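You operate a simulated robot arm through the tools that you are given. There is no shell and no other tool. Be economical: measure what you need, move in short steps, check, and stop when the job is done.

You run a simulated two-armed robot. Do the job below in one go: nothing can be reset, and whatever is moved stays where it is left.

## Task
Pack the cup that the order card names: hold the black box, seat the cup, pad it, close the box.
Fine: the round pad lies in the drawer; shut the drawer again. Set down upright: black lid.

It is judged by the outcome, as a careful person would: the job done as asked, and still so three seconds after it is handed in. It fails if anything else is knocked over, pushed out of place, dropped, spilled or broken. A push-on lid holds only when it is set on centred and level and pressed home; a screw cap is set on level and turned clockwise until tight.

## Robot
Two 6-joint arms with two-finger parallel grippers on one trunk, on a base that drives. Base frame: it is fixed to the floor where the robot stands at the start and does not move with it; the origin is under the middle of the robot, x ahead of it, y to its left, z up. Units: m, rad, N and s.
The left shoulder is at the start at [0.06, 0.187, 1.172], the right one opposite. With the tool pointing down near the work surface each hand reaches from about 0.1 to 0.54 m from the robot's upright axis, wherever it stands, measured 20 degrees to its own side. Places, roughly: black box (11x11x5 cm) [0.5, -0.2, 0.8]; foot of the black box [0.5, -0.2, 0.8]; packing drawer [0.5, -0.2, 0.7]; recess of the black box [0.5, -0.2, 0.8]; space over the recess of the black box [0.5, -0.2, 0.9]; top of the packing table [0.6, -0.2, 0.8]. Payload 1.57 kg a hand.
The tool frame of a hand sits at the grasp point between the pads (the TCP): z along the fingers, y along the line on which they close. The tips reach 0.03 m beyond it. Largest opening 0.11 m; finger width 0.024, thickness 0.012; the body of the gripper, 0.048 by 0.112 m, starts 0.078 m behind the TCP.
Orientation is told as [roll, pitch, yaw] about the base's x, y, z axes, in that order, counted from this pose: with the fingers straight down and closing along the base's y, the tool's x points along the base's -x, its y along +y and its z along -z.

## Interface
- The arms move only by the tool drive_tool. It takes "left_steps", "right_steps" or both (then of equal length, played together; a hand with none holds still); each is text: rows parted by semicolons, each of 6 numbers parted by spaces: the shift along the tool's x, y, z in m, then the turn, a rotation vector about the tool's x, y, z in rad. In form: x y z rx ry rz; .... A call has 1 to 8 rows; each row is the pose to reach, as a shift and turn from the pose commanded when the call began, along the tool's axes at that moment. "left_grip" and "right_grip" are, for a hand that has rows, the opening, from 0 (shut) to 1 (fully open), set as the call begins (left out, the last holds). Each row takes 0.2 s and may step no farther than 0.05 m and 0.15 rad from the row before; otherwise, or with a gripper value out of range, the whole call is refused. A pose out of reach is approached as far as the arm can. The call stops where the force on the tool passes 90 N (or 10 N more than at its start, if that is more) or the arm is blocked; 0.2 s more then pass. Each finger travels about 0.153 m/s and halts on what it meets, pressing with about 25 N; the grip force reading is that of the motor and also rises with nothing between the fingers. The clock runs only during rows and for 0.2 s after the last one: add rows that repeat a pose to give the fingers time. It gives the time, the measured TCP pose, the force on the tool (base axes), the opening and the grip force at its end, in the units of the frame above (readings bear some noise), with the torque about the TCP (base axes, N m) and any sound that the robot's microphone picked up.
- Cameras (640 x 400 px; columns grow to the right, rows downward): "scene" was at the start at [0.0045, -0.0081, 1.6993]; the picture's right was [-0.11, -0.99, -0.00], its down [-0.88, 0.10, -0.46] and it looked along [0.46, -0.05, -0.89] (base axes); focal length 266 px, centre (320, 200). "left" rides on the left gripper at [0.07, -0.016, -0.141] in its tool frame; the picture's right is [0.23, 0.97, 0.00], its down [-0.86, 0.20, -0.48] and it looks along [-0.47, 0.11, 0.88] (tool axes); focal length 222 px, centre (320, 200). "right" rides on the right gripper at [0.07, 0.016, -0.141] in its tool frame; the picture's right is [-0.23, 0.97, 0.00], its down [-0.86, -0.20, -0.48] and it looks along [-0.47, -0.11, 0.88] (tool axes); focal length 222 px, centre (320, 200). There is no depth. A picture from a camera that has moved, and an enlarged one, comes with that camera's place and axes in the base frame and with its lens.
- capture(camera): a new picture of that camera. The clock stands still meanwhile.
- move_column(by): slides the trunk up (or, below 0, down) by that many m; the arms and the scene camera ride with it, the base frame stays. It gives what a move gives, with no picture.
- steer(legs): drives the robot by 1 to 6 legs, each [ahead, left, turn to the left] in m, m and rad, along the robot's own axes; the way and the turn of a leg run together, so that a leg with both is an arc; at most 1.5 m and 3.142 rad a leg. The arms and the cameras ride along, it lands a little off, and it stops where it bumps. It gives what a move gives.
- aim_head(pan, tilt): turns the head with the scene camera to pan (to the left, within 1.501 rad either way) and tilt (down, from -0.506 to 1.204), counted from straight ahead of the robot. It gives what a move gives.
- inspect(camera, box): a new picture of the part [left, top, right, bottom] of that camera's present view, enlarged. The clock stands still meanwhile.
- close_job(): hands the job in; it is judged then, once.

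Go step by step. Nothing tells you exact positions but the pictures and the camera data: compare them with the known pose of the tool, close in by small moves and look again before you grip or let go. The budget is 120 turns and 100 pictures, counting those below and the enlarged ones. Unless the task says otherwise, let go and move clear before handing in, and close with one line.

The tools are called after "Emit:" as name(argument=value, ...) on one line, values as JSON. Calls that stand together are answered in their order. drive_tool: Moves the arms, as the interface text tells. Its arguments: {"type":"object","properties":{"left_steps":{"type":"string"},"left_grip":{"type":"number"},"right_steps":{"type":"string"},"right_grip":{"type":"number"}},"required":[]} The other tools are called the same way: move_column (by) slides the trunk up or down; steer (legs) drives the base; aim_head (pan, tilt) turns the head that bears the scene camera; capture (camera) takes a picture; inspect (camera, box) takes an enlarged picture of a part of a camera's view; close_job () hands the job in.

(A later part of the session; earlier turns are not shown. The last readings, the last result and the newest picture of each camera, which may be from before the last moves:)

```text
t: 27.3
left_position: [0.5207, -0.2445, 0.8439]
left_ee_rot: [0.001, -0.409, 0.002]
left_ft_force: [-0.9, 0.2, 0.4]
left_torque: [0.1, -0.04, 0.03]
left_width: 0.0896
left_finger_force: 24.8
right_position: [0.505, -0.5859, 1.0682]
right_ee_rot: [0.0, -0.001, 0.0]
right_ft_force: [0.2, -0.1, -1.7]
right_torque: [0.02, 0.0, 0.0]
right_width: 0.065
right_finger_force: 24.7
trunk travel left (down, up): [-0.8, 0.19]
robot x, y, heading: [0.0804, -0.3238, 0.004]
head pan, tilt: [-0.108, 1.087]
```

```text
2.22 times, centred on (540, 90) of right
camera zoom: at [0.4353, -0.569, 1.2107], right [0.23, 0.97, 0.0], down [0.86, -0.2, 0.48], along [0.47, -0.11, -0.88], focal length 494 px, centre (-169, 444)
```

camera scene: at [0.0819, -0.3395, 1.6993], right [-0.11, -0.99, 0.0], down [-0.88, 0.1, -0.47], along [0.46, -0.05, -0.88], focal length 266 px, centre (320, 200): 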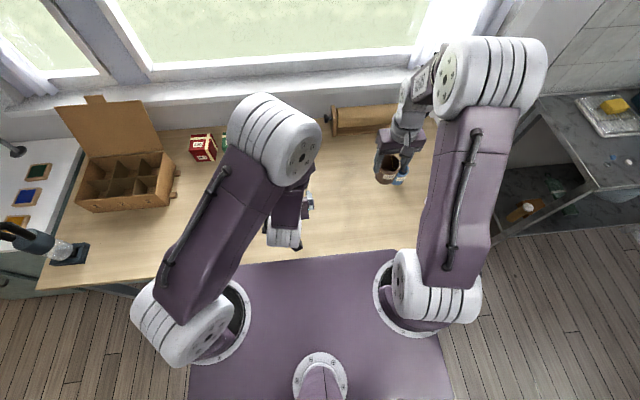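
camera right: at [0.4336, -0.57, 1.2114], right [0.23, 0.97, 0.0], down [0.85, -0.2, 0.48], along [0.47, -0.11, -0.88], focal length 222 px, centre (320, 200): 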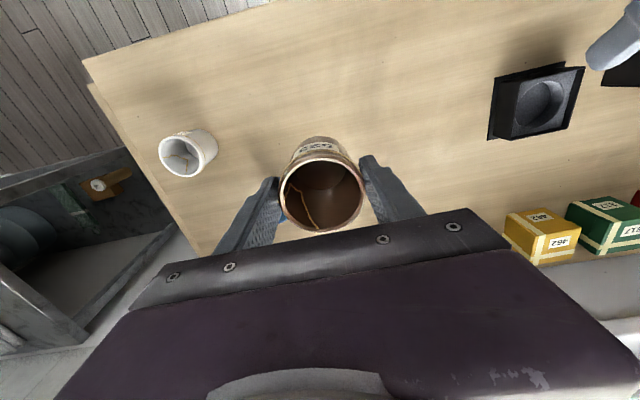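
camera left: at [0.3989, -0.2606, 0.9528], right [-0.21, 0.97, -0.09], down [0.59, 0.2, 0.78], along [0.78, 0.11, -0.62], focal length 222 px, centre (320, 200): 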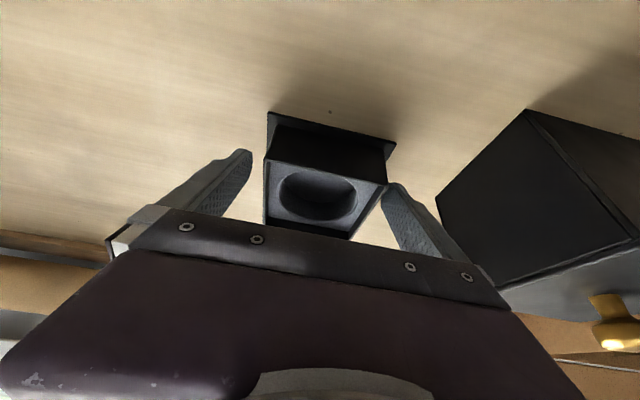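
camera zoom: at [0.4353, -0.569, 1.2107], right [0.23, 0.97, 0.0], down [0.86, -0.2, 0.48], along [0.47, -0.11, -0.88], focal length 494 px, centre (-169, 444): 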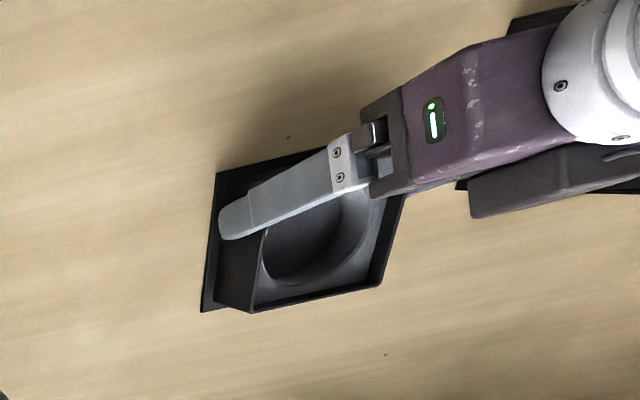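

The base is held (0.0896 wide, centred at y=-0.2445). I'll check the arms' clearance before bringing the cup over.

Emit:
capture(camera="scene")

Emit:
capture(camera="right")

```text
62 pictures are left
camera scene: at [0.0843, -0.3379, 1.6993], right [-0.11, -0.99, 0.0], down [-0.88, 0.1, -0.46], along [0.46, -0.05, -0.89], focal length 266 px, centre (320, 200)
```

scene: 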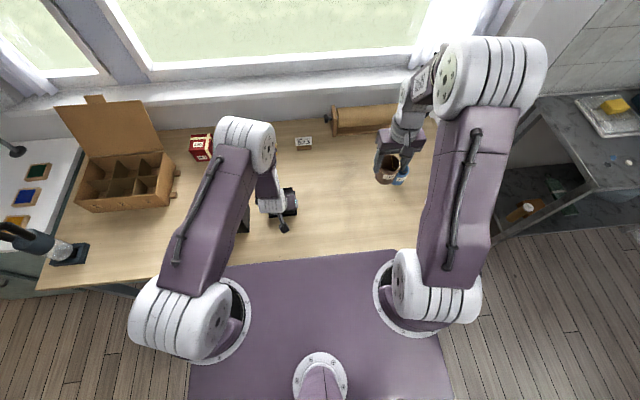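

```text
61 pictures are left
camera right: at [0.4353, -0.569, 1.2107], right [0.23, 0.97, 0.0], down [0.86, -0.2, 0.48], along [0.47, -0.11, -0.88], focal length 222 px, centre (320, 200)
```

right: 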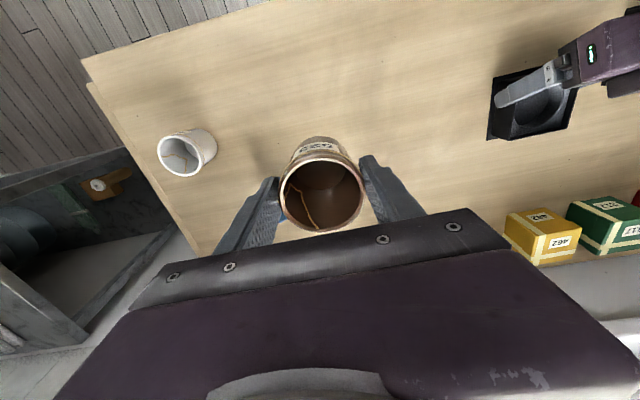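

A front hold would crowd the right hand and its camera. Holding from the left side (fingers on the front and back faces, hand leaning left) with the right hand yawed 90° leaves room, so I'll re-plan: release and retract the left hand first.

Emit:
drive_tool(left_steps="0 0 0 0 0 0;0 0 0 0 0 0;0 0 -0.04 0 0 0;0 0 -0.08 0 0 0;0 0 -0.12 0 0 0;0 0 -0.16 0 0 0;0 0 -0.20 0 0 0", left_grip=1, right_steps="0 0 0 0 0 -0.14;0 0 0 0 0 -0.28;0 0 0 0 0 -0.42;0 0 0 0 0 -0.56;0 0 0 0 0 -0.70;0 0 0 0 0 -0.84;0 0 0 0 0 -0.98")

Emit:
drive_tool(left_steps="0 0 0 0.058 0 0.133;0 0 0 0.116 0 0.266;0 0 0 0.174 0 0.399;0 0 0 0.232 0 0.532;0 0 0 0.29 0 0.665;0 0 0 0.348 0 0.798;0 0 0 0.406 0 0.931;0 0 0 0.464 0 1.064", right_steps="0 0 0 0 0 -0.14;0 0 0 0 0 -0.28;0 0 0 0 0 -0.42;0 0 0 0 0 -0.56;0 0 0 0 0 -0.59;0 0 0 0 0 -0.59;0 0 0 0 0 -0.59;0 0 0 0 0 -0.59")

```text
t: 28.9
left_position: [0.4399, -0.2439, 1.0284]
left_ee_rot: [0.001, -0.412, 0.002]
left_ft_force: [0.0, -0.1, -0.1]
left_torque: [0.03, -0.02, -0.02]
left_width: 0.11
left_finger_force: 0.1
right_position: [0.503, -0.5854, 1.0704]
right_ee_rot: [-0.002, 0.0, 0.985]
right_ft_force: [0.0, -0.1, -2.6]
right_torque: [0.01, -0.02, -0.01]
right_width: 0.0651
right_finger_force: 25.1
trunk travel left (down, up): [-0.8, 0.19]
robot x, y, heading: [0.0792, -0.3316, -0.001]
head pan, tilt: [-0.108, 1.087]
```

```text
t: 30.7
left_position: [0.442, -0.2434, 1.028]
left_ee_rot: [-0.003, -0.408, -1.159]
left_ft_force: [0.5, 0.1, -0.8]
left_torque: [-0.02, 0.0, 0.0]
left_width: 0.1101
left_finger_force: 0.0
right_position: [0.5058, -0.5863, 1.0697]
right_ee_rot: [-0.001, 0.0, 1.571]
right_ft_force: [-0.5, 0.4, -2.7]
right_torque: [-0.03, -0.02, 0.0]
right_width: 0.0649
right_finger_force: 25.2
trunk travel left (down, up): [-0.8, 0.19]
robot x, y, heading: [0.0782, -0.3316, 0.003]
head pan, tilt: [-0.108, 1.087]
```

Both yaw turns work. I'll finish the left yaw and slightly reduce its tilt.

Emit:
drive_tool(left_steps="0 0 0 0.055 0 0.126;0 0 0 0.11 0 0.252;0 0 0 0.164 0 0.377;0 0 0 0.164 0 0.377")

Emit:
drive_tool(left_steps="0.02 0.03 -0.02 0 0.03 0;0.04 0.06 -0.03 0 0.06 0;0.07 0.09 -0.03 0 0.06 0;0.09 0.107 -0.02 0 0.06 0;0.108 0.107 0.0 0 0.06 0;0.108 0.107 0.0 0 0.06 0")

Emit:
capture(camera="left")

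Emit:
capture(camera="scene")

```text
t: 31.7
left_position: [0.4413, -0.2442, 1.0269]
left_ee_rot: [-0.002, -0.411, -1.572]
left_ft_force: [-0.7, -0.2, -0.8]
left_torque: [0.01, 0.02, 0.03]
left_width: 0.11
left_finger_force: 0.1
right_position: [0.505, -0.5861, 1.0694]
right_ee_rot: [0.0, 0.0, 1.572]
right_ft_force: [0.0, 0.1, -2.4]
right_torque: [0.01, 0.01, 0.0]
right_width: 0.0649
right_finger_force: 25.4
trunk travel left (down, up): [-0.8, 0.19]
robot x, y, heading: [0.0811, -0.3292, 0.0]
head pan, tilt: [-0.108, 1.087]
```

```text
t: 33.1
left_position: [0.5473, -0.1455, 0.9836]
left_ee_rot: [0.0, -0.35, -1.572]
left_ft_force: [-0.1, -0.8, 0.4]
left_torque: [-0.01, 0.01, -0.02]
left_width: 0.1102
left_finger_force: 0.1
right_position: [0.5046, -0.5861, 1.0697]
right_ee_rot: [-0.001, 0.001, 1.571]
right_ft_force: [0.6, -0.3, -1.1]
right_torque: [-0.03, 0.01, 0.01]
right_width: 0.0649
right_finger_force: 25.3
trunk travel left (down, up): [-0.8, 0.19]
robot x, y, heading: [0.0816, -0.3303, 0.0]
head pan, tilt: [-0.108, 1.087]
```

```text
60 pictures are left
camera left: at [0.5322, -0.0303, 1.0911], right [0.97, 0.21, -0.08], down [0.2, -0.64, 0.74], along [0.11, -0.74, -0.66], focal length 222 px, centre (320, 200)
```

left: 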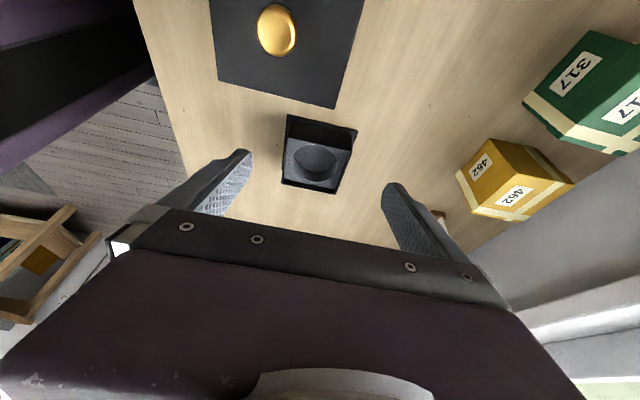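

```text
59 pictures are left
camera scene: at [0.0843, -0.3379, 1.6993], right [-0.11, -0.99, 0.0], down [-0.88, 0.1, -0.46], along [0.46, -0.05, -0.89], focal length 266 px, centre (320, 200)
```

scene: 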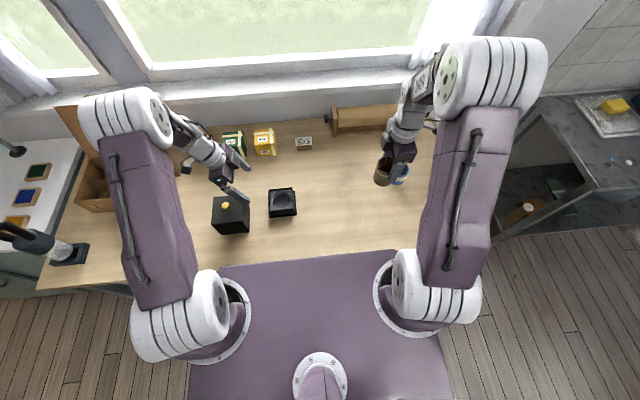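

This is much better. I'll advance the left hand along its tool to straddle the front and back faces near the left edge.

Emit:
drive_tool(left_steps="0.003 0.002 0.045 0 0 0;0.003 0.002 0.09 0 0 0;0.003 0.002 0.125 0 0 0;0.003 0.002 0.125 0 0 0")

Emit:
capture(camera="left")

Emit:
inspect(camera="scene", box=[190, 130, 318, 240])

```text
t: 34.1
left_position: [0.5488, -0.1848, 0.8645]
left_ee_rot: [-0.002, -0.351, -1.571]
left_ft_force: [-0.4, 0.4, -0.3]
left_torque: [0.0, -0.01, -0.03]
left_width: 0.1098
left_finger_force: 0.0
right_position: [0.5057, -0.5867, 1.0708]
right_ee_rot: [0.001, 0.0, 1.571]
right_ft_force: [0.1, -0.2, -2.1]
right_torque: [-0.03, -0.04, -0.03]
right_width: 0.0649
right_finger_force: 24.6
trunk travel left (down, up): [-0.8, 0.19]
robot x, y, heading: [0.0747, -0.329, 0.0]
head pan, tilt: [-0.108, 1.087]
```

```text
58 pictures are left
camera left: at [0.5332, -0.0701, 0.9721], right [0.97, 0.21, -0.08], down [0.2, -0.64, 0.74], along [0.11, -0.74, -0.66], focal length 222 px, centre (320, 200)
```

left: 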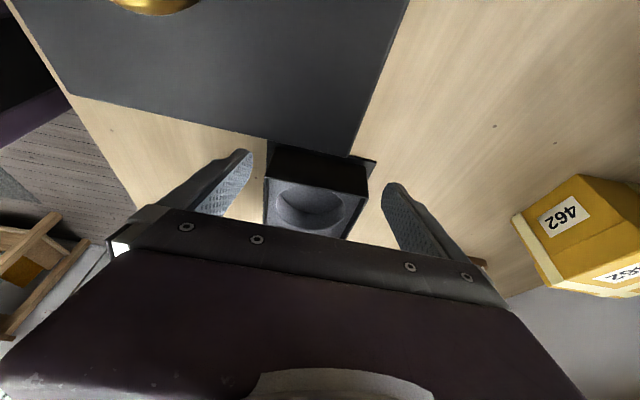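

```text
3.64 times, centred on (254, 185) of scene
camera zoom: at [0.0845, -0.3377, 1.6993], right [-0.11, -0.99, 0.0], down [-0.88, 0.09, -0.46], along [0.46, -0.05, -0.89], focal length 968 px, centre (560, 254)
```

zoom: 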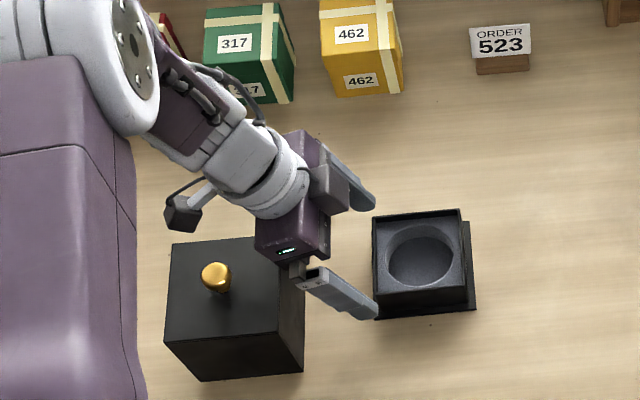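

Emit:
drive_tool(left_steps="0 0.001 0.01 0 0 0;0 0.001 0.02 0 0 0;0 0.001 0.02 0 0 0")

Emit:
drive_tool(left_steps="0 0 0 0 0 0;0 0 0 0 0 0;0 0 0 0 0 0", left_grip=0.5)

Emit:
inspect(camera="scene", box=[190, 130, 318, 240])

```text
t: 34.9
left_position: [0.5507, -0.1913, 0.8475]
left_ee_rot: [-0.001, -0.353, -1.571]
left_ft_force: [-0.9, -0.1, 0.0]
left_torque: [-0.02, 0.0, 0.0]
left_width: 0.1103
left_finger_force: 0.0
right_position: [0.5054, -0.5865, 1.07]
right_ee_rot: [-0.001, -0.001, 1.571]
right_ft_force: [1.1, -0.1, -2.0]
right_torque: [-0.04, 0.03, -0.04]
right_width: 0.0651
right_finger_force: 25.0
trunk travel left (down, up): [-0.8, 0.19]
robot x, y, heading: [0.0823, -0.3283, -0.001]
head pan, tilt: [-0.108, 1.087]
```

```text
t: 35.7
left_position: [0.5507, -0.1907, 0.8457]
left_ee_rot: [-0.001, -0.351, -1.573]
left_ft_force: [-0.9, -0.9, -0.3]
left_torque: [-0.1, 0.13, 0.03]
left_width: 0.0898
left_finger_force: 25.2
right_position: [0.5044, -0.5875, 1.0688]
right_ee_rot: [0.0, -0.001, 1.57]
right_ft_force: [0.0, -0.1, -1.9]
right_torque: [0.04, 0.01, -0.02]
right_width: 0.0648
right_finger_force: 25.8
trunk travel left (down, up): [-0.8, 0.19]
robot x, y, heading: [0.0815, -0.329, 0.004]
head pan, tilt: [-0.108, 1.087]
```

```text
3.64 times, centred on (254, 185) of scene
camera zoom: at [0.0845, -0.3379, 1.6993], right [-0.11, -0.99, 0.0], down [-0.88, 0.1, -0.46], along [0.46, -0.05, -0.89], focal length 968 px, centre (560, 254)
```

zoom: 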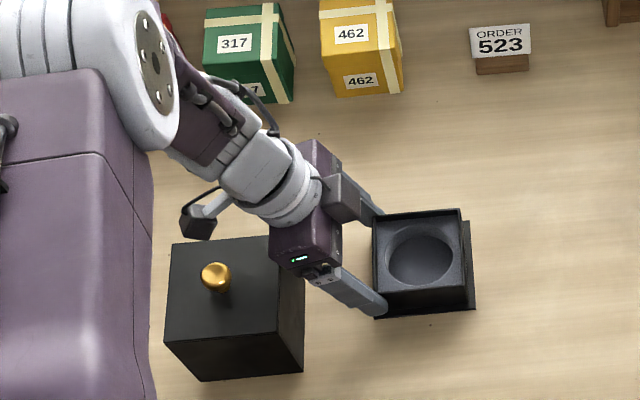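

The base is held, centred at x=0.551. I'll bring the cup over the recess, staying high.

Emit:
drive_tool(right_steps="-0.045 -0.006 0 0 0 0;-0.09 -0.012 0 0 0 0;-0.135 -0.018 0 0 0 0;-0.18 -0.024 0 0 0 0;-0.225 -0.03 0 0 0 0;-0.27 -0.036 0 0 0 0;-0.31 -0.042 0 0 0 0;-0.343 -0.046 0 0 0 0")

Emit:
capture(camera="right")

Emit:
capture(camera="scene")

Emit:
capture(camera="left")

```text
t: 37.5
left_position: [0.5497, -0.1915, 0.8467]
left_ee_rot: [-0.003, -0.351, -1.571]
left_ft_force: [-0.3, 0.4, 0.0]
left_torque: [0.12, 0.11, -0.02]
left_width: 0.0897
left_finger_force: 25.2
right_position: [0.5499, -0.2428, 1.0699]
right_ee_rot: [0.001, 0.001, 1.57]
right_ft_force: [0.2, -1.1, -2.2]
right_torque: [-0.05, 0.02, 0.0]
right_width: 0.0648
right_finger_force: 24.8
trunk travel left (down, up): [-0.8, 0.19]
robot x, y, heading: [0.0796, -0.3302, 0.0]
head pan, tilt: [-0.108, 1.087]
```

```text
55 pictures are left
camera right: at [0.5341, -0.3115, 1.2115], right [-0.97, 0.23, 0.0], down [0.2, 0.86, 0.48], along [0.11, 0.46, -0.88], focal length 222 px, centre (320, 200)
```

right: 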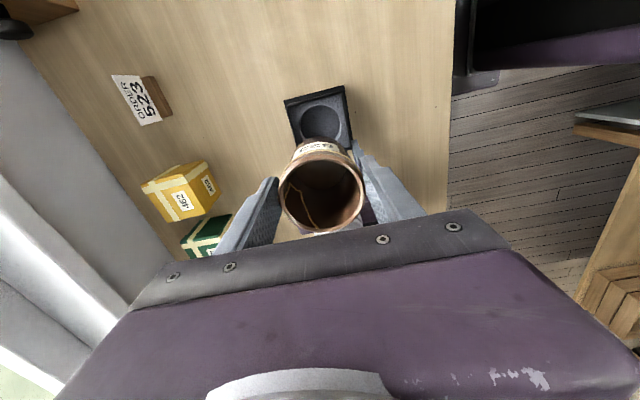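

```text
54 pictures are left
camera scene: at [0.0846, -0.3365, 1.6993], right [-0.11, -0.99, 0.0], down [-0.88, 0.09, -0.46], along [0.46, -0.05, -0.89], focal length 266 px, centre (320, 200)
```

scene: 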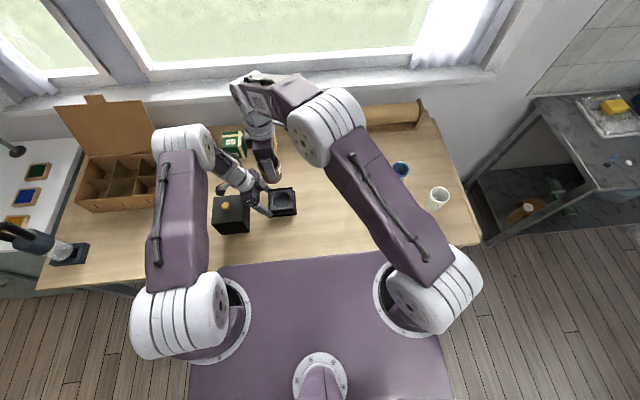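

```text
53 pictures are left
camera left: at [0.5344, -0.0765, 0.9543], right [0.97, 0.21, -0.08], down [0.2, -0.64, 0.74], along [0.11, -0.74, -0.66], focal length 222 px, centre (320, 200)
```

left: 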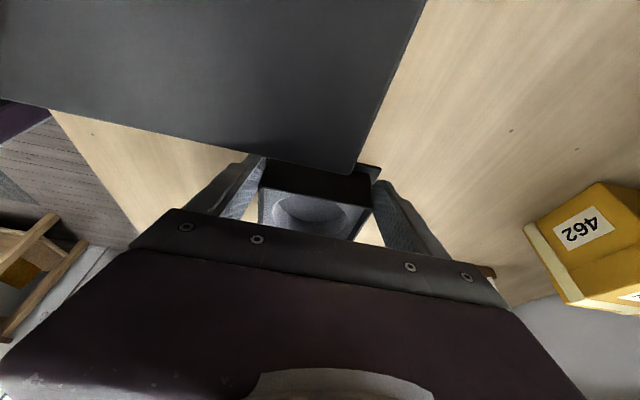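

Emit:
inspect(camera="right", box=[270, 70, 370, 160])

Emit:
inspect(camera="scene", box=[240, 150, 320, 220])

```text
4.44 times, centred on (320, 115) of right
camera zoom: at [0.5341, -0.3115, 1.2115], right [-0.97, 0.23, 0.0], down [0.2, 0.86, 0.48], along [0.11, 0.46, -0.88], focal length 987 px, centre (320, 578)
```

zoom: 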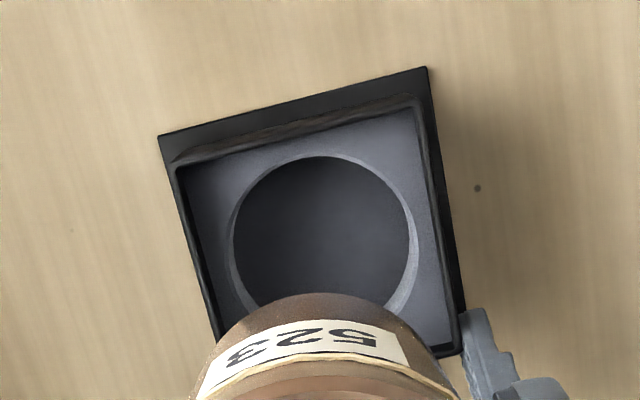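

```text
5.71 times, centred on (280, 185) of scene
camera zoom: at [0.0846, -0.3365, 1.6993], right [-0.11, -0.99, 0.0], down [-0.88, 0.09, -0.46], along [0.46, -0.05, -0.89], focal length 1521 px, centre (549, 286)
```

zoom: 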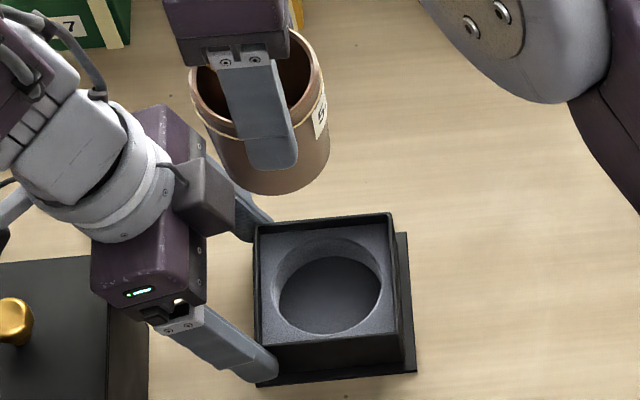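

The recess is 0.071 m across with its centre at (0.549, -0.244) and the cup sits over it within about 1 mm. I'll lower to just above the foam.

Emit:
drive_tool(right_steps="0 0 0.04 0 0 0;0 0 0.08 0 0 0;0 0 0.115 0 0 0;0 0 0.145 0 0 0;0 0 0.145 0 0 0")

Emit:
inspect(camera="scene", box=[240, 150, 320, 220])

Emit:
capture(camera="right")

```text
t: 38.7
left_position: [0.5506, -0.1916, 0.8455]
left_ee_rot: [0.0, -0.35, -1.57]
left_ft_force: [-0.6, -0.6, -0.7]
left_torque: [0.07, 0.03, 0.0]
left_width: 0.0896
left_finger_force: 24.8
right_position: [0.5505, -0.2429, 0.9241]
right_ee_rot: [0.001, -0.001, 1.571]
right_ft_force: [0.1, -0.3, -2.3]
right_torque: [-0.02, 0.02, 0.0]
right_width: 0.065
right_finger_force: 25.1
trunk travel left (down, up): [-0.8, 0.19]
robot x, y, heading: [0.0789, -0.3313, -0.0]
head pan, tilt: [-0.108, 1.087]
```

```text
5.71 times, centred on (280, 185) of scene
camera zoom: at [0.0847, -0.3376, 1.6992], right [-0.11, -0.99, 0.0], down [-0.88, 0.09, -0.46], along [0.46, -0.05, -0.89], focal length 1521 px, centre (549, 286)
```

zoom: 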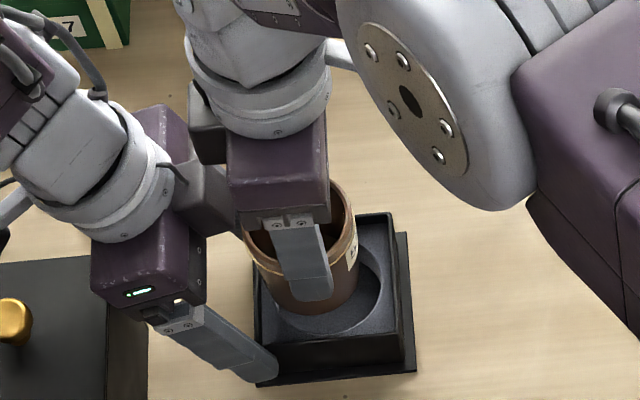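

```text
49 pictures are left
camera right: at [0.5344, -0.3121, 1.0653], right [-0.97, 0.23, 0.0], down [0.2, 0.86, 0.48], along [0.11, 0.47, -0.88], focal length 222 px, centre (320, 200)
```

right: 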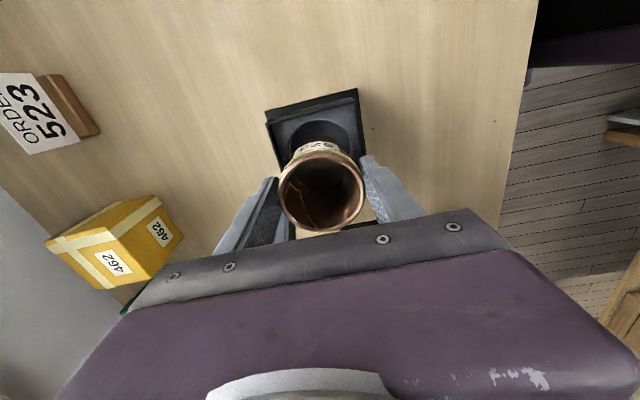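

The cup seems slightly toward +y relative to the recess. I'll zoom in tighter before lowering.

Emit:
inspect(camera="scene", box=[264, 165, 304, 205])

Emit:
inspect(camera="right", box=[255, 80, 385, 240])

Emit:
inspect(camera="left", box=[230, 140, 410, 260])

```text
10.00 times, centred on (284, 185) of scene
camera zoom: at [0.0847, -0.3376, 1.6992], right [-0.11, -0.99, 0.0], down [-0.88, 0.09, -0.46], along [0.46, -0.05, -0.89], focal length 2662 px, centre (680, 350)
```

zoom: 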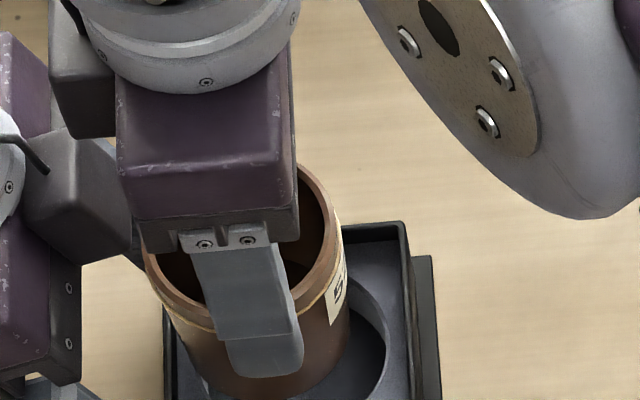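

```text
2.50 times, centred on (320, 160) of right
camera zoom: at [0.5344, -0.3121, 1.0653], right [-0.97, 0.23, 0.0], down [0.2, 0.86, 0.48], along [0.11, 0.47, -0.88], focal length 555 px, centre (320, 300)
```

zoom: 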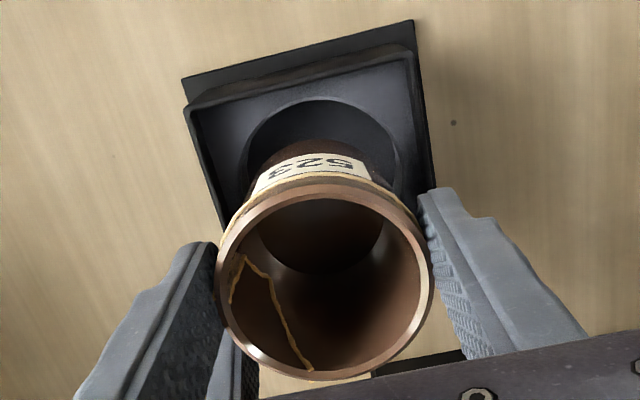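

```text
3.33 times, centred on (320, 200) of left
camera zoom: at [0.5345, -0.077, 0.9544], right [0.97, 0.21, -0.08], down [0.2, -0.64, 0.74], along [0.11, -0.74, -0.66], focal length 740 px, centre (320, 200)
```

zoom: 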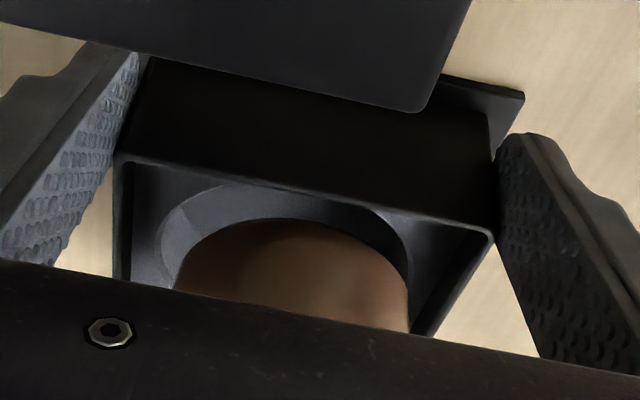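

Reconciling the views, the cup sits about 3–4 mm toward +y of the hand's centre, so I shift 3 mm to the right and lower slowly until contact.

Emit:
drive_tool(right_steps="0.0035 0 0 0 0 0;0.0035 0 0.008 0 0 0;0.0035 0 0.014 0 0 0;0.0035 0 0.019 0 0 0;0.0035 0 0.019 0 0 0")

Emit:
inspect(camera="scene", box=[260, 165, 308, 205])

Emit:
inspect(camera="right", box=[255, 80, 385, 240])

```text
t: 39.9
left_position: [0.5504, -0.192, 0.8463]
left_ee_rot: [-0.003, -0.351, -1.57]
left_ft_force: [-0.2, -0.2, -0.1]
left_torque: [0.01, -0.07, -0.01]
left_width: 0.0897
left_finger_force: 24.8
right_position: [0.5501, -0.2465, 0.9059]
right_ee_rot: [0.0, 0.0, 1.571]
right_ft_force: [-0.9, -1.3, -1.4]
right_torque: [-0.02, 0.0, 0.01]
right_width: 0.0646
right_finger_force: 24.7
trunk travel left (down, up): [-0.8, 0.19]
robot x, y, heading: [0.0777, -0.3328, -0.003]
head pan, tilt: [-0.108, 1.087]
```

```text
10.00 times, centred on (284, 185) of scene
camera zoom: at [0.0846, -0.3376, 1.6993], right [-0.11, -0.99, 0.0], down [-0.88, 0.09, -0.46], along [0.46, -0.05, -0.89], focal length 2662 px, centre (680, 350)
```

zoom: 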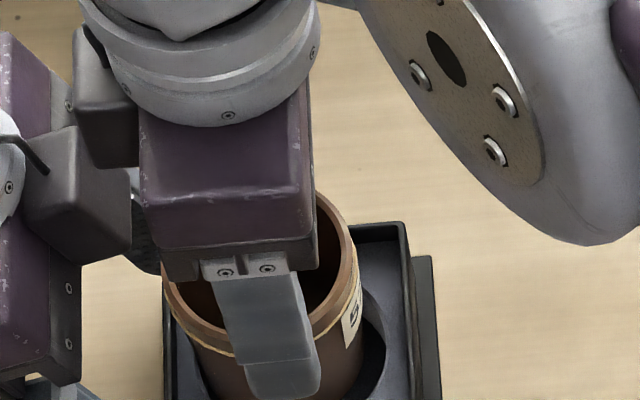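

```text
2.50 times, centred on (320, 160) of right
camera zoom: at [0.5343, -0.3156, 1.0472], right [-0.97, 0.23, 0.0], down [0.2, 0.86, 0.48], along [0.11, 0.47, -0.88], focal length 555 px, centre (320, 300)
```

zoom: 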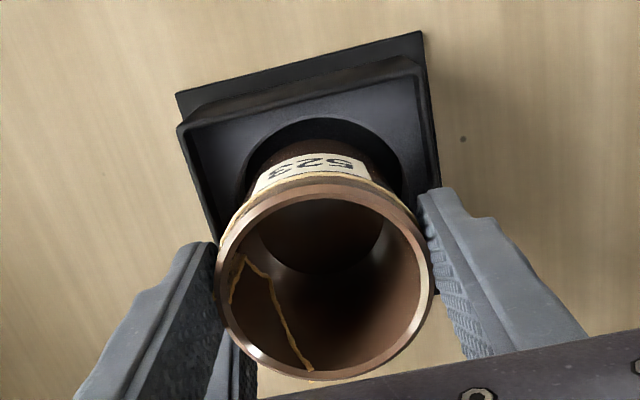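

No contact yet and it's aligned. I'll keep lowering gently.

Emit:
drive_tool(right_steps="0 0 0.004 0 0 0;0 0 0.008 0 0 0;0 0 0.011 0 0 0;0 0 0.014 0 0 0;0 0 0.014 0 0 0")

Emit:
inspect(camera="scene", box=[260, 165, 308, 205])

```text
t: 41.1
left_position: [0.5495, -0.1929, 0.846]
left_ee_rot: [-0.002, -0.354, -1.571]
left_ft_force: [-0.3, 1.5, 0.7]
left_torque: [0.02, -0.01, 0.0]
left_width: 0.0894
left_finger_force: 25.1
right_position: [0.5507, -0.2463, 0.8909]
right_ee_rot: [0.001, 0.0, 1.57]
right_ft_force: [0.3, 0.3, -1.4]
right_torque: [-0.06, -0.01, 0.01]
right_width: 0.065
right_finger_force: 24.8
trunk travel left (down, up): [-0.8, 0.19]
robot x, y, heading: [0.0815, -0.3274, 0.005]
head pan, tilt: [-0.108, 1.087]
```

```text
10.00 times, centred on (284, 185) of scene
camera zoom: at [0.0846, -0.3375, 1.6993], right [-0.11, -0.99, 0.0], down [-0.88, 0.09, -0.46], along [0.46, -0.05, -0.89], focal length 2662 px, centre (680, 350)
```

zoom: 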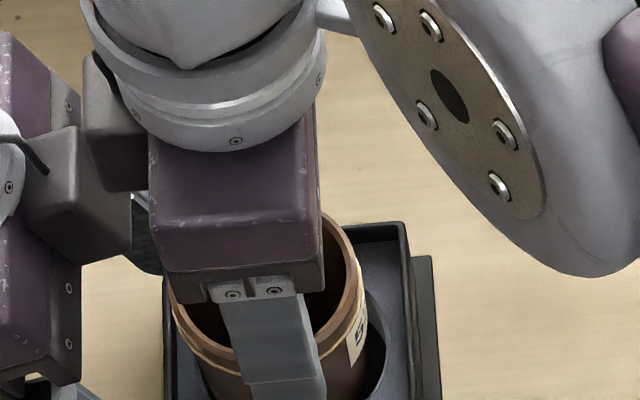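

Emit:
drive_tool(right_steps="0 0 0.003 0 0 0;0 0 0.006 0 0 0;0 0 0.009 0 0 0;0 0 0.011 0 0 0;0 0 0.011 0 0 0")

```text
t: 42.3
left_position: [0.5495, -0.191, 0.847]
left_ee_rot: [-0.003, -0.353, -1.573]
left_ft_force: [-0.5, 1.7, -10.8]
left_torque: [0.68, -0.48, -0.11]
left_width: 0.0899
left_finger_force: 25.1
right_position: [0.5511, -0.245, 0.8815]
right_ee_rot: [-0.005, -0.003, 1.571]
right_ft_force: [5.3, 1.5, 23.6]
right_torque: [0.18, -0.09, 0.05]
right_width: 0.0649
right_finger_force: 24.6
trunk travel left (down, up): [-0.8, 0.19]
robot x, y, heading: [0.0804, -0.3312, 0.003]
head pan, tilt: [-0.108, 1.087]
```

The cup touched bottom at TCP z≈0.8815 and is seated. I'll ease off, open and rise straight up.

Emit:
drive_tool(right_steps="0 0 -0.002 0 0 0;0 0 -0.002 0 0 0")

Emit:
drive_tool(right_steps="0 0 0 0 0 0;0 0 0 0 0 0;0 0 -0.03 0 0 0;0 0 -0.07 0 0 0;0 0 -0.11 0 0 0;0 0 -0.15 0 0 0;0 0 -0.15 0 0 0", right_grip=0.8)

Emit:
capture(camera="right")

Emit:
inspect(camera="scene", box=[240, 150, 320, 220])

```text
t: 42.9
left_position: [0.5494, -0.1923, 0.8465]
left_ee_rot: [-0.002, -0.353, -1.57]
left_ft_force: [-2.7, -1.8, -4.3]
left_torque: [0.01, 0.03, -0.14]
left_width: 0.0896
left_finger_force: 24.6
right_position: [0.5495, -0.2463, 0.8821]
right_ee_rot: [0.003, 0.002, 1.57]
right_ft_force: [1.4, 1.1, 4.1]
right_torque: [0.28, -0.19, -0.07]
right_width: 0.0646
right_finger_force: 25.3
trunk travel left (down, up): [-0.8, 0.19]
robot x, y, heading: [0.0796, -0.3313, 0.002]
head pan, tilt: [-0.108, 1.087]
```

```text
t: 44.5
left_position: [0.5493, -0.1919, 0.8469]
left_ee_rot: [-0.001, -0.352, -1.57]
left_ft_force: [-0.2, 0.1, 2.0]
left_torque: [-0.12, 0.1, 0.1]
left_width: 0.0896
left_finger_force: 25.0
right_position: [0.5516, -0.2466, 1.0331]
right_ee_rot: [0.002, 0.001, 1.571]
right_ft_force: [-0.1, 0.0, 0.2]
right_torque: [0.01, 0.0, -0.02]
right_width: 0.088
right_finger_force: 0.2
trunk travel left (down, up): [-0.8, 0.19]
robot x, y, heading: [0.0829, -0.3294, 0.002]
head pan, tilt: [-0.108, 1.087]
```

```text
42 pictures are left
camera right: at [0.5341, -0.3159, 1.1745], right [-0.97, 0.23, 0.0], down [0.2, 0.86, 0.48], along [0.11, 0.47, -0.88], focal length 222 px, centre (320, 200)
```

right: 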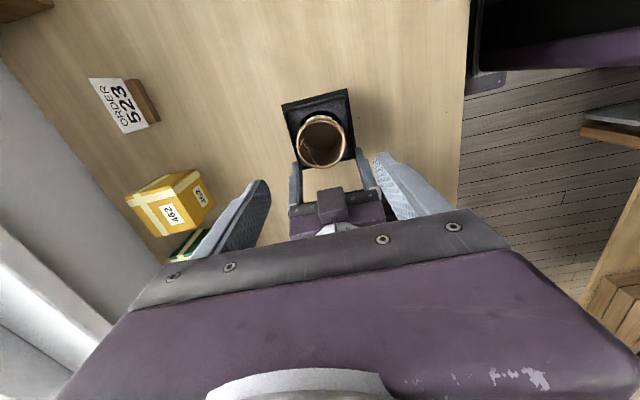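

```text
5.71 times, centred on (280, 185) of scene
camera zoom: at [0.0842, -0.3375, 1.6993], right [-0.11, -0.99, 0.0], down [-0.88, 0.09, -0.47], along [0.46, -0.05, -0.89], focal length 1521 px, centre (549, 286)
```

zoom: 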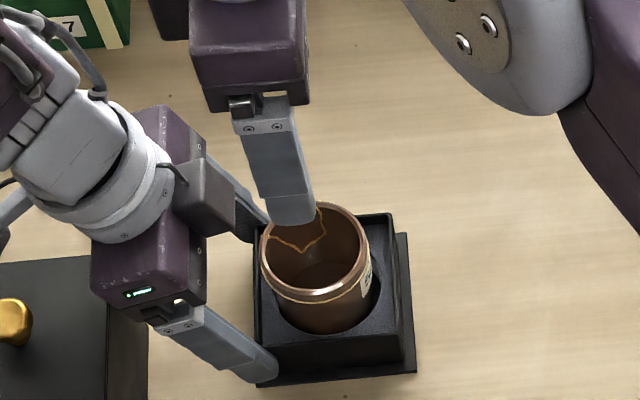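

The cup stands seated in the recess. Now I'll release the base with the left hand, retract along its axis, and raise the right hand out of the way.

Emit:
drive_tool(left_steps="0 0 0 0 0 0;0 0 0 0 0 0;0 0 -0.04 0 0 0;0 0 -0.08 0 0 0;0 0 -0.12 0 0 0;0 0 -0.16 0 0 0;0 0 -0.2 0 0 0", left_grip=1, right_steps="0 0 0 0 0 0;0 0 0 0 0 0;0 0 -0.02 0 0 0;0.02 0.02 -0.04 0 0 0;0.04 0.04 -0.06 0 0 0;0.06 0.06 -0.06 0 0 0;0.06 0.08 -0.06 0 0 0")

Emit:
steer(legs=[[-0.33, 0, 0], [0, 0.12, 0]])

Emit:
capture(camera="scene")

Emit:
capture(camera="right")

```text
t: 46.1
left_position: [0.5485, -0.1225, 1.0366]
left_ee_rot: [0.0, -0.354, -1.57]
left_ft_force: [-0.5, -0.3, 0.7]
left_torque: [0.0, -0.02, 0.02]
left_width: 0.1103
left_finger_force: 0.0
right_position: [0.4688, -0.3065, 1.0931]
right_ee_rot: [0.0, 0.001, 1.57]
right_ft_force: [0.4, 0.1, -0.6]
right_torque: [0.0, 0.02, -0.02]
right_width: 0.088
right_finger_force: 0.1
trunk travel left (down, up): [-0.8, 0.19]
robot x, y, heading: [0.0812, -0.331, -0.002]
head pan, tilt: [-0.108, 1.087]
```

```text
t: 49.2
left_position: [0.2179, -0.0044, 1.0359]
left_ee_rot: [0.0, -0.351, -1.572]
left_ft_force: [-0.6, 0.8, 0.2]
left_torque: [0.01, -0.01, -0.02]
left_width: 0.11
left_finger_force: 0.1
right_position: [0.1393, -0.187, 1.0943]
right_ee_rot: [0.0, -0.003, 1.57]
right_ft_force: [0.0, 0.0, -0.2]
right_torque: [0.06, 0.0, 0.0]
right_width: 0.088
right_finger_force: 0.1
trunk travel left (down, up): [-0.8, 0.19]
robot x, y, heading: [-0.25, -0.2081, 0.001]
head pan, tilt: [-0.108, 1.087]
```

```text
40 pictures are left
camera scene: at [-0.2474, -0.2189, 1.6993], right [-0.11, -0.99, 0.0], down [-0.88, 0.1, -0.47], along [0.46, -0.05, -0.89], focal length 266 px, centre (320, 200)
```

scene: 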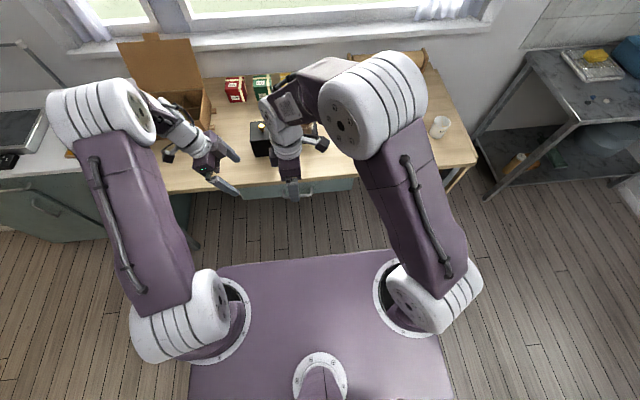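

```text
39 pictures are left
camera right: at [0.1223, -0.2568, 1.2349], right [-0.97, 0.23, 0.0], down [0.2, 0.85, 0.48], along [0.11, 0.47, -0.88], focal length 222 px, centre (320, 200)
```

right: 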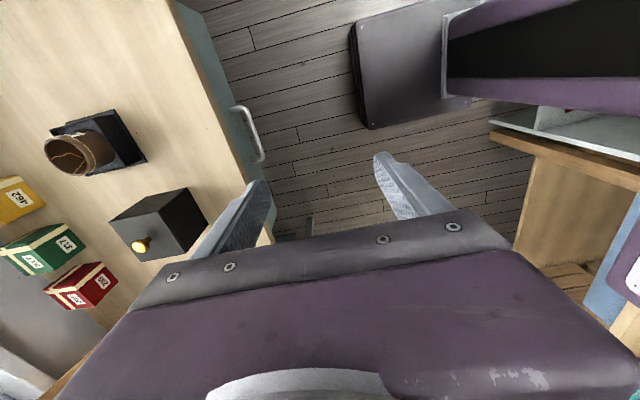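

Emit:
inspect(camera="right", box=[180, 70, 300, 190])

```text
3.33 times, centred on (240, 130) of right
camera zoom: at [0.1223, -0.2568, 1.2349], right [-0.97, 0.23, 0.0], down [0.2, 0.85, 0.48], along [0.11, 0.47, -0.88], focal length 740 px, centre (587, 433)
```

zoom: 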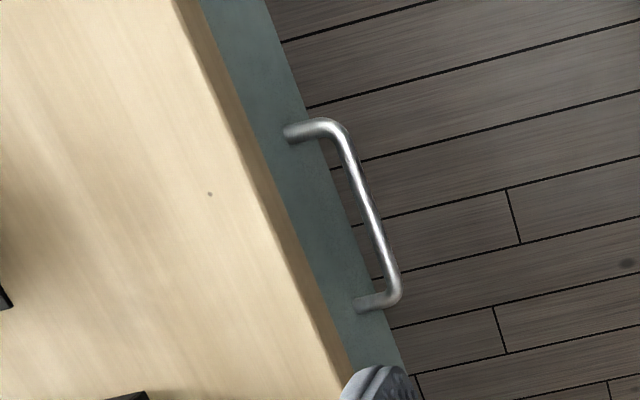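

The handle bar is at about (0.300, -0.184, 0.696) with 3 cm standoff from the drawer front. I'll tilt the right hand nearly horizontal and lower it in front of the handle.

Emit:
drive_tool(right_steps="0 0.005 0.03 0.15 0 0;0 0.01 0.06 0.3 0 0;0 0.01 0.09 0.45 0 0;0 0.01 0.12 0.6 0 0;0 0.01 0.15 0.75 0 0;0 0.01 0.18 0.9 0 0;0 0.01 0.21 1.05 0 0;0 0.01 0.24 1.2 0 0", right_grip=0.5)

Emit:
capture(camera="scene")

```text
t: 51.2
left_position: [0.2188, -0.0035, 1.0355]
left_ee_rot: [-0.002, -0.353, -1.572]
left_ft_force: [0.0, -0.2, 0.3]
left_torque: [0.0, -0.04, -0.05]
left_width: 0.1098
left_finger_force: 0.0
right_position: [0.1549, -0.1778, 0.8788]
right_ee_rot: [-1.23, -0.065, 1.517]
right_ft_force: [0.3, 0.8, -0.1]
right_torque: [-0.02, 0.01, -0.02]
right_width: 0.0549
right_finger_force: 0.0
right hand out of reach, approached as far as the arm can: row 3
trunk travel left (down, up): [-0.8, 0.19]
robot x, y, heading: [-0.2452, -0.2095, -0.0]
head pan, tilt: [-0.108, 1.087]
stopped in row 8 (right hand): the arm was blocked; the commanded pose is now the measured one
```

```text
37 pictures are left
camera scene: at [-0.2466, -0.2165, 1.6993], right [-0.11, -0.99, 0.0], down [-0.88, 0.1, -0.47], along [0.46, -0.05, -0.89], focal length 266 px, centre (320, 200)
```

scene: 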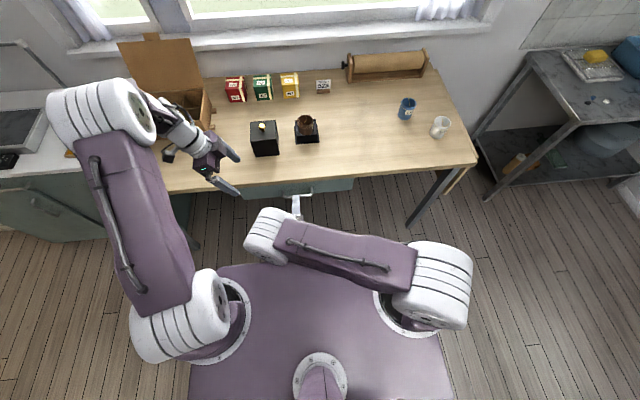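

The arm is folded too close to the trunk; I'll back the base a bit further and extend the arm forward.

Emit:
steer(legs=[[-0.2, 0.1, 0]])

Emit:
drive_tool(right_steps="0.02 0 0.04 0 0 0;0.04 0 0.08 0 0 0;0.06 0 0.12 0 0 0;0.08 0 0.16 0 0 0;0.09 0 0.20 0 0 0;0.09 0 0.20 0 0 0")

Emit:
capture(camera="right")

```text
t: 52.9
left_position: [0.0225, 0.0972, 1.0347]
left_ee_rot: [-0.003, -0.351, -1.574]
left_ft_force: [-1.1, 0.2, 0.0]
left_torque: [0.02, 0.0, -0.01]
left_width: 0.1099
left_finger_force: 0.2
right_position: [-0.0447, -0.0767, 0.8782]
right_ee_rot: [-1.231, -0.065, 1.515]
right_ft_force: [0.1, -0.1, 0.0]
right_torque: [0.02, -0.01, 0.0]
right_width: 0.055
right_finger_force: 0.0
trunk travel left (down, up): [-0.8, 0.19]
robot x, y, heading: [-0.4496, -0.1108, -0.004]
head pan, tilt: [-0.108, 1.087]
```

```text
t: 54.3
left_position: [0.02, 0.097, 1.0341]
left_ee_rot: [0.0, -0.353, -1.575]
left_ft_force: [-0.3, 0.9, -0.4]
left_torque: [0.0, -0.02, -0.03]
left_width: 0.1102
left_finger_force: 0.0
right_position: [0.1387, -0.1729, 0.8061]
right_ee_rot: [-1.231, -0.064, 1.514]
right_ft_force: [-0.2, 0.5, 0.3]
right_torque: [0.0, -0.01, 0.01]
right_width: 0.0548
right_finger_force: 0.1
trunk travel left (down, up): [-0.8, 0.19]
robot x, y, heading: [-0.4488, -0.1081, -0.004]
head pan, tilt: [-0.108, 1.087]
```

```text
36 pictures are left
camera right: at [-0.0048, -0.2355, 0.8329], right [-0.31, 0.3, -0.9], down [-0.34, 0.85, 0.4], along [0.89, 0.43, -0.16], focal length 222 px, centre (320, 200)
```

right: 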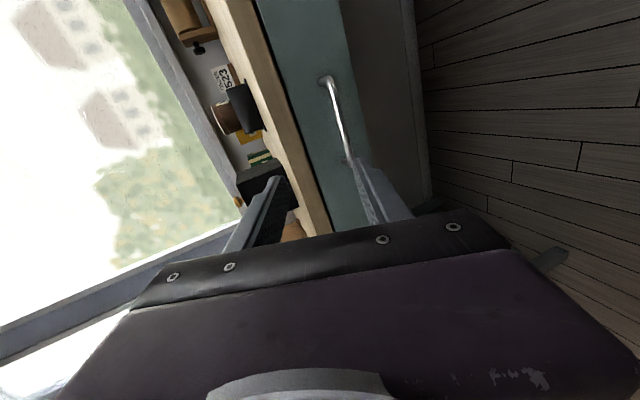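

The handle now lies at about (0.296, -0.181, 0.718). I'll align the open fingers in front of it.

Emit:
drive_tool(right_steps="0.002 0.015 0.03 0 0 0;0.0046 0.03 0.06 0 0 0;0.0046 0.0304 0.0877 0 0 0;0.0046 0.0304 0.0877 0 0 0")

Emit:
capture(camera="right")

```text
t: 55.3
left_position: [0.0196, 0.097, 1.0353]
left_ee_rot: [-0.002, -0.35, -1.575]
left_ft_force: [0.0, -0.3, -0.2]
left_torque: [0.02, 0.03, -0.01]
left_width: 0.1099
left_finger_force: 0.0
right_position: [0.1716, -0.1737, 0.7853]
right_ee_rot: [-1.23, -0.064, 1.515]
right_ft_force: [-0.8, -1.1, -0.4]
right_torque: [0.03, 0.03, 0.01]
right_width: 0.0552
right_finger_force: 0.0
right hand out of reach, approached as far as the arm can: row 2, 3, 4
trunk travel left (down, up): [-0.8, 0.19]
robot x, y, heading: [-0.4499, -0.1072, -0.001]
head pan, tilt: [-0.108, 1.087]
```

```text
35 pictures are left
camera right: at [0.0282, -0.2371, 0.8128], right [-0.31, 0.3, -0.9], down [-0.34, 0.85, 0.4], along [0.89, 0.43, -0.16], focal length 222 px, centre (320, 200)
```

right: 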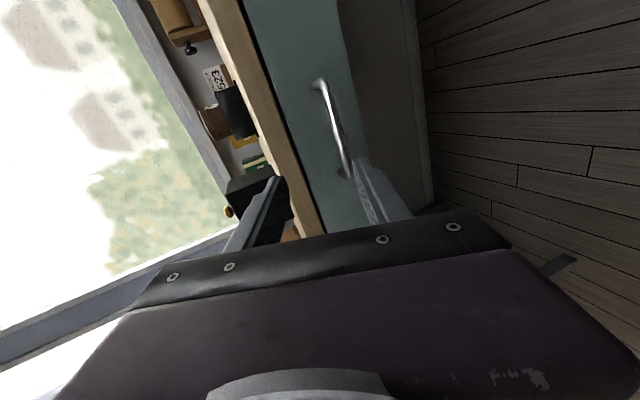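

Slightly out of reach; I'll lower the trunk and edge the base forward a little.

Emit:
move_column(by=-0.12)

Emit:
drive_tool(right_steps="0 -0.03 0 0 0 0;0 -0.06 0 0 0 0;0 -0.06 0.03 0 0 0;0 -0.06 0.05 0 0 0;0 -0.06 0.05 0 0 0")

Emit:
capture(camera="right")

```text
t: 56.8
left_position: [0.0214, 0.0971, 0.9152]
left_ee_rot: [-0.001, -0.354, -1.575]
left_ft_force: [-0.1, 0.9, 0.4]
left_torque: [0.0, 0.04, -0.01]
left_width: 0.11
left_finger_force: 0.1
right_position: [0.1715, -0.1742, 0.6663]
right_ee_rot: [-1.231, -0.064, 1.515]
right_ft_force: [-0.1, 0.0, 0.4]
right_torque: [0.0, -0.01, -0.04]
right_width: 0.055
right_finger_force: 0.1
trunk travel left (down, up): [-0.68, 0.31]
robot x, y, heading: [-0.4482, -0.1071, -0.003]
head pan, tilt: [-0.108, 1.087]
```

```text
t: 58.0
left_position: [0.0208, 0.0979, 0.9145]
left_ee_rot: [-0.002, -0.353, -1.576]
left_ft_force: [-0.1, -0.3, -0.6]
left_torque: [0.05, 0.01, 0.0]
left_width: 0.1101
left_finger_force: 0.0
right_position: [0.2226, -0.1762, 0.7122]
right_ee_rot: [-1.23, -0.064, 1.516]
right_ft_force: [0.0, 0.2, -0.9]
right_torque: [0.0, 0.02, -0.01]
right_width: 0.0554
right_finger_force: 0.1
right hand out of reach, approached as far as the arm can: row 4, 5
trunk travel left (down, up): [-0.68, 0.31]
robot x, y, heading: [-0.4481, -0.109, -0.003]
head pan, tilt: [-0.108, 1.087]
```

```text
34 pictures are left
camera right: at [0.0802, -0.2402, 0.7408], right [-0.31, 0.3, -0.9], down [-0.34, 0.85, 0.4], along [0.89, 0.43, -0.16], focal length 222 px, centre (320, 200)
```

right: 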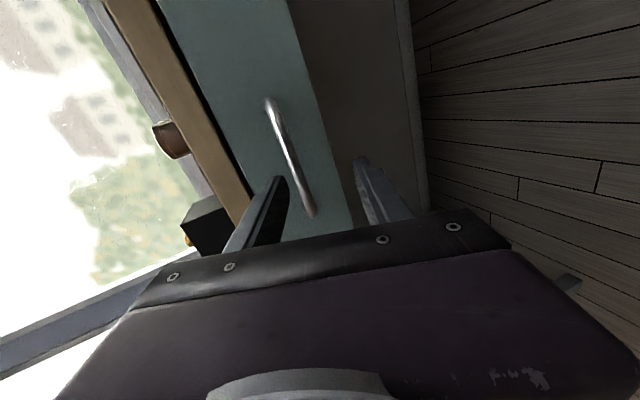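

Emit:
drive_tool(right_steps="0 -0.015 0 0 0 0;0 -0.025 0 0 0 0;0 -0.025 0 0 0 0")

Emit:
steer(legs=[[0.035, 0, 0]])

Emit:
capture(camera="right")

```text
t: 58.8
left_position: [0.021, 0.0986, 0.9142]
left_ee_rot: [-0.002, -0.352, -1.574]
left_ft_force: [-0.3, 0.2, -0.2]
left_torque: [-0.03, 0.01, 0.03]
left_width: 0.1101
left_finger_force: 0.1
right_position: [0.2317, -0.1791, 0.7379]
right_ee_rot: [-1.232, -0.064, 1.515]
right_ft_force: [1.0, -0.6, 0.5]
right_torque: [0.02, 0.02, -0.02]
right_width: 0.0548
right_finger_force: 0.0
trunk travel left (down, up): [-0.68, 0.31]
robot x, y, heading: [-0.4529, -0.1066, -0.004]
head pan, tilt: [-0.108, 1.087]
```

```text
t: 59.6
left_position: [0.054, 0.0966, 0.9161]
left_ee_rot: [0.001, -0.352, -1.574]
left_ft_force: [-1.0, -0.2, 0.0]
left_torque: [0.0, -0.04, -0.02]
left_width: 0.11
left_finger_force: 0.0
right_position: [0.2644, -0.1789, 0.7387]
right_ee_rot: [-1.232, -0.065, 1.516]
right_ft_force: [0.5, 0.2, 0.7]
right_torque: [-0.02, 0.02, 0.02]
right_width: 0.0553
right_finger_force: 0.0
trunk travel left (down, up): [-0.68, 0.31]
robot x, y, heading: [-0.4167, -0.1084, -0.002]
head pan, tilt: [-0.108, 1.087]
```

```text
33 pictures are left
camera right: at [0.1214, -0.2421, 0.766], right [-0.31, 0.3, -0.9], down [-0.34, 0.85, 0.4], along [0.89, 0.43, -0.16], focal length 222 px, centre (320, 200)
```

right: 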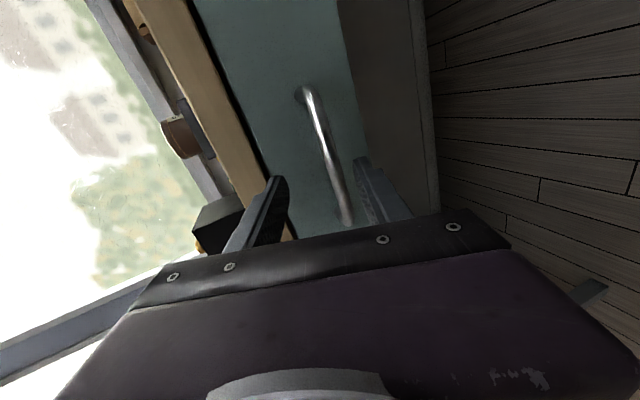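

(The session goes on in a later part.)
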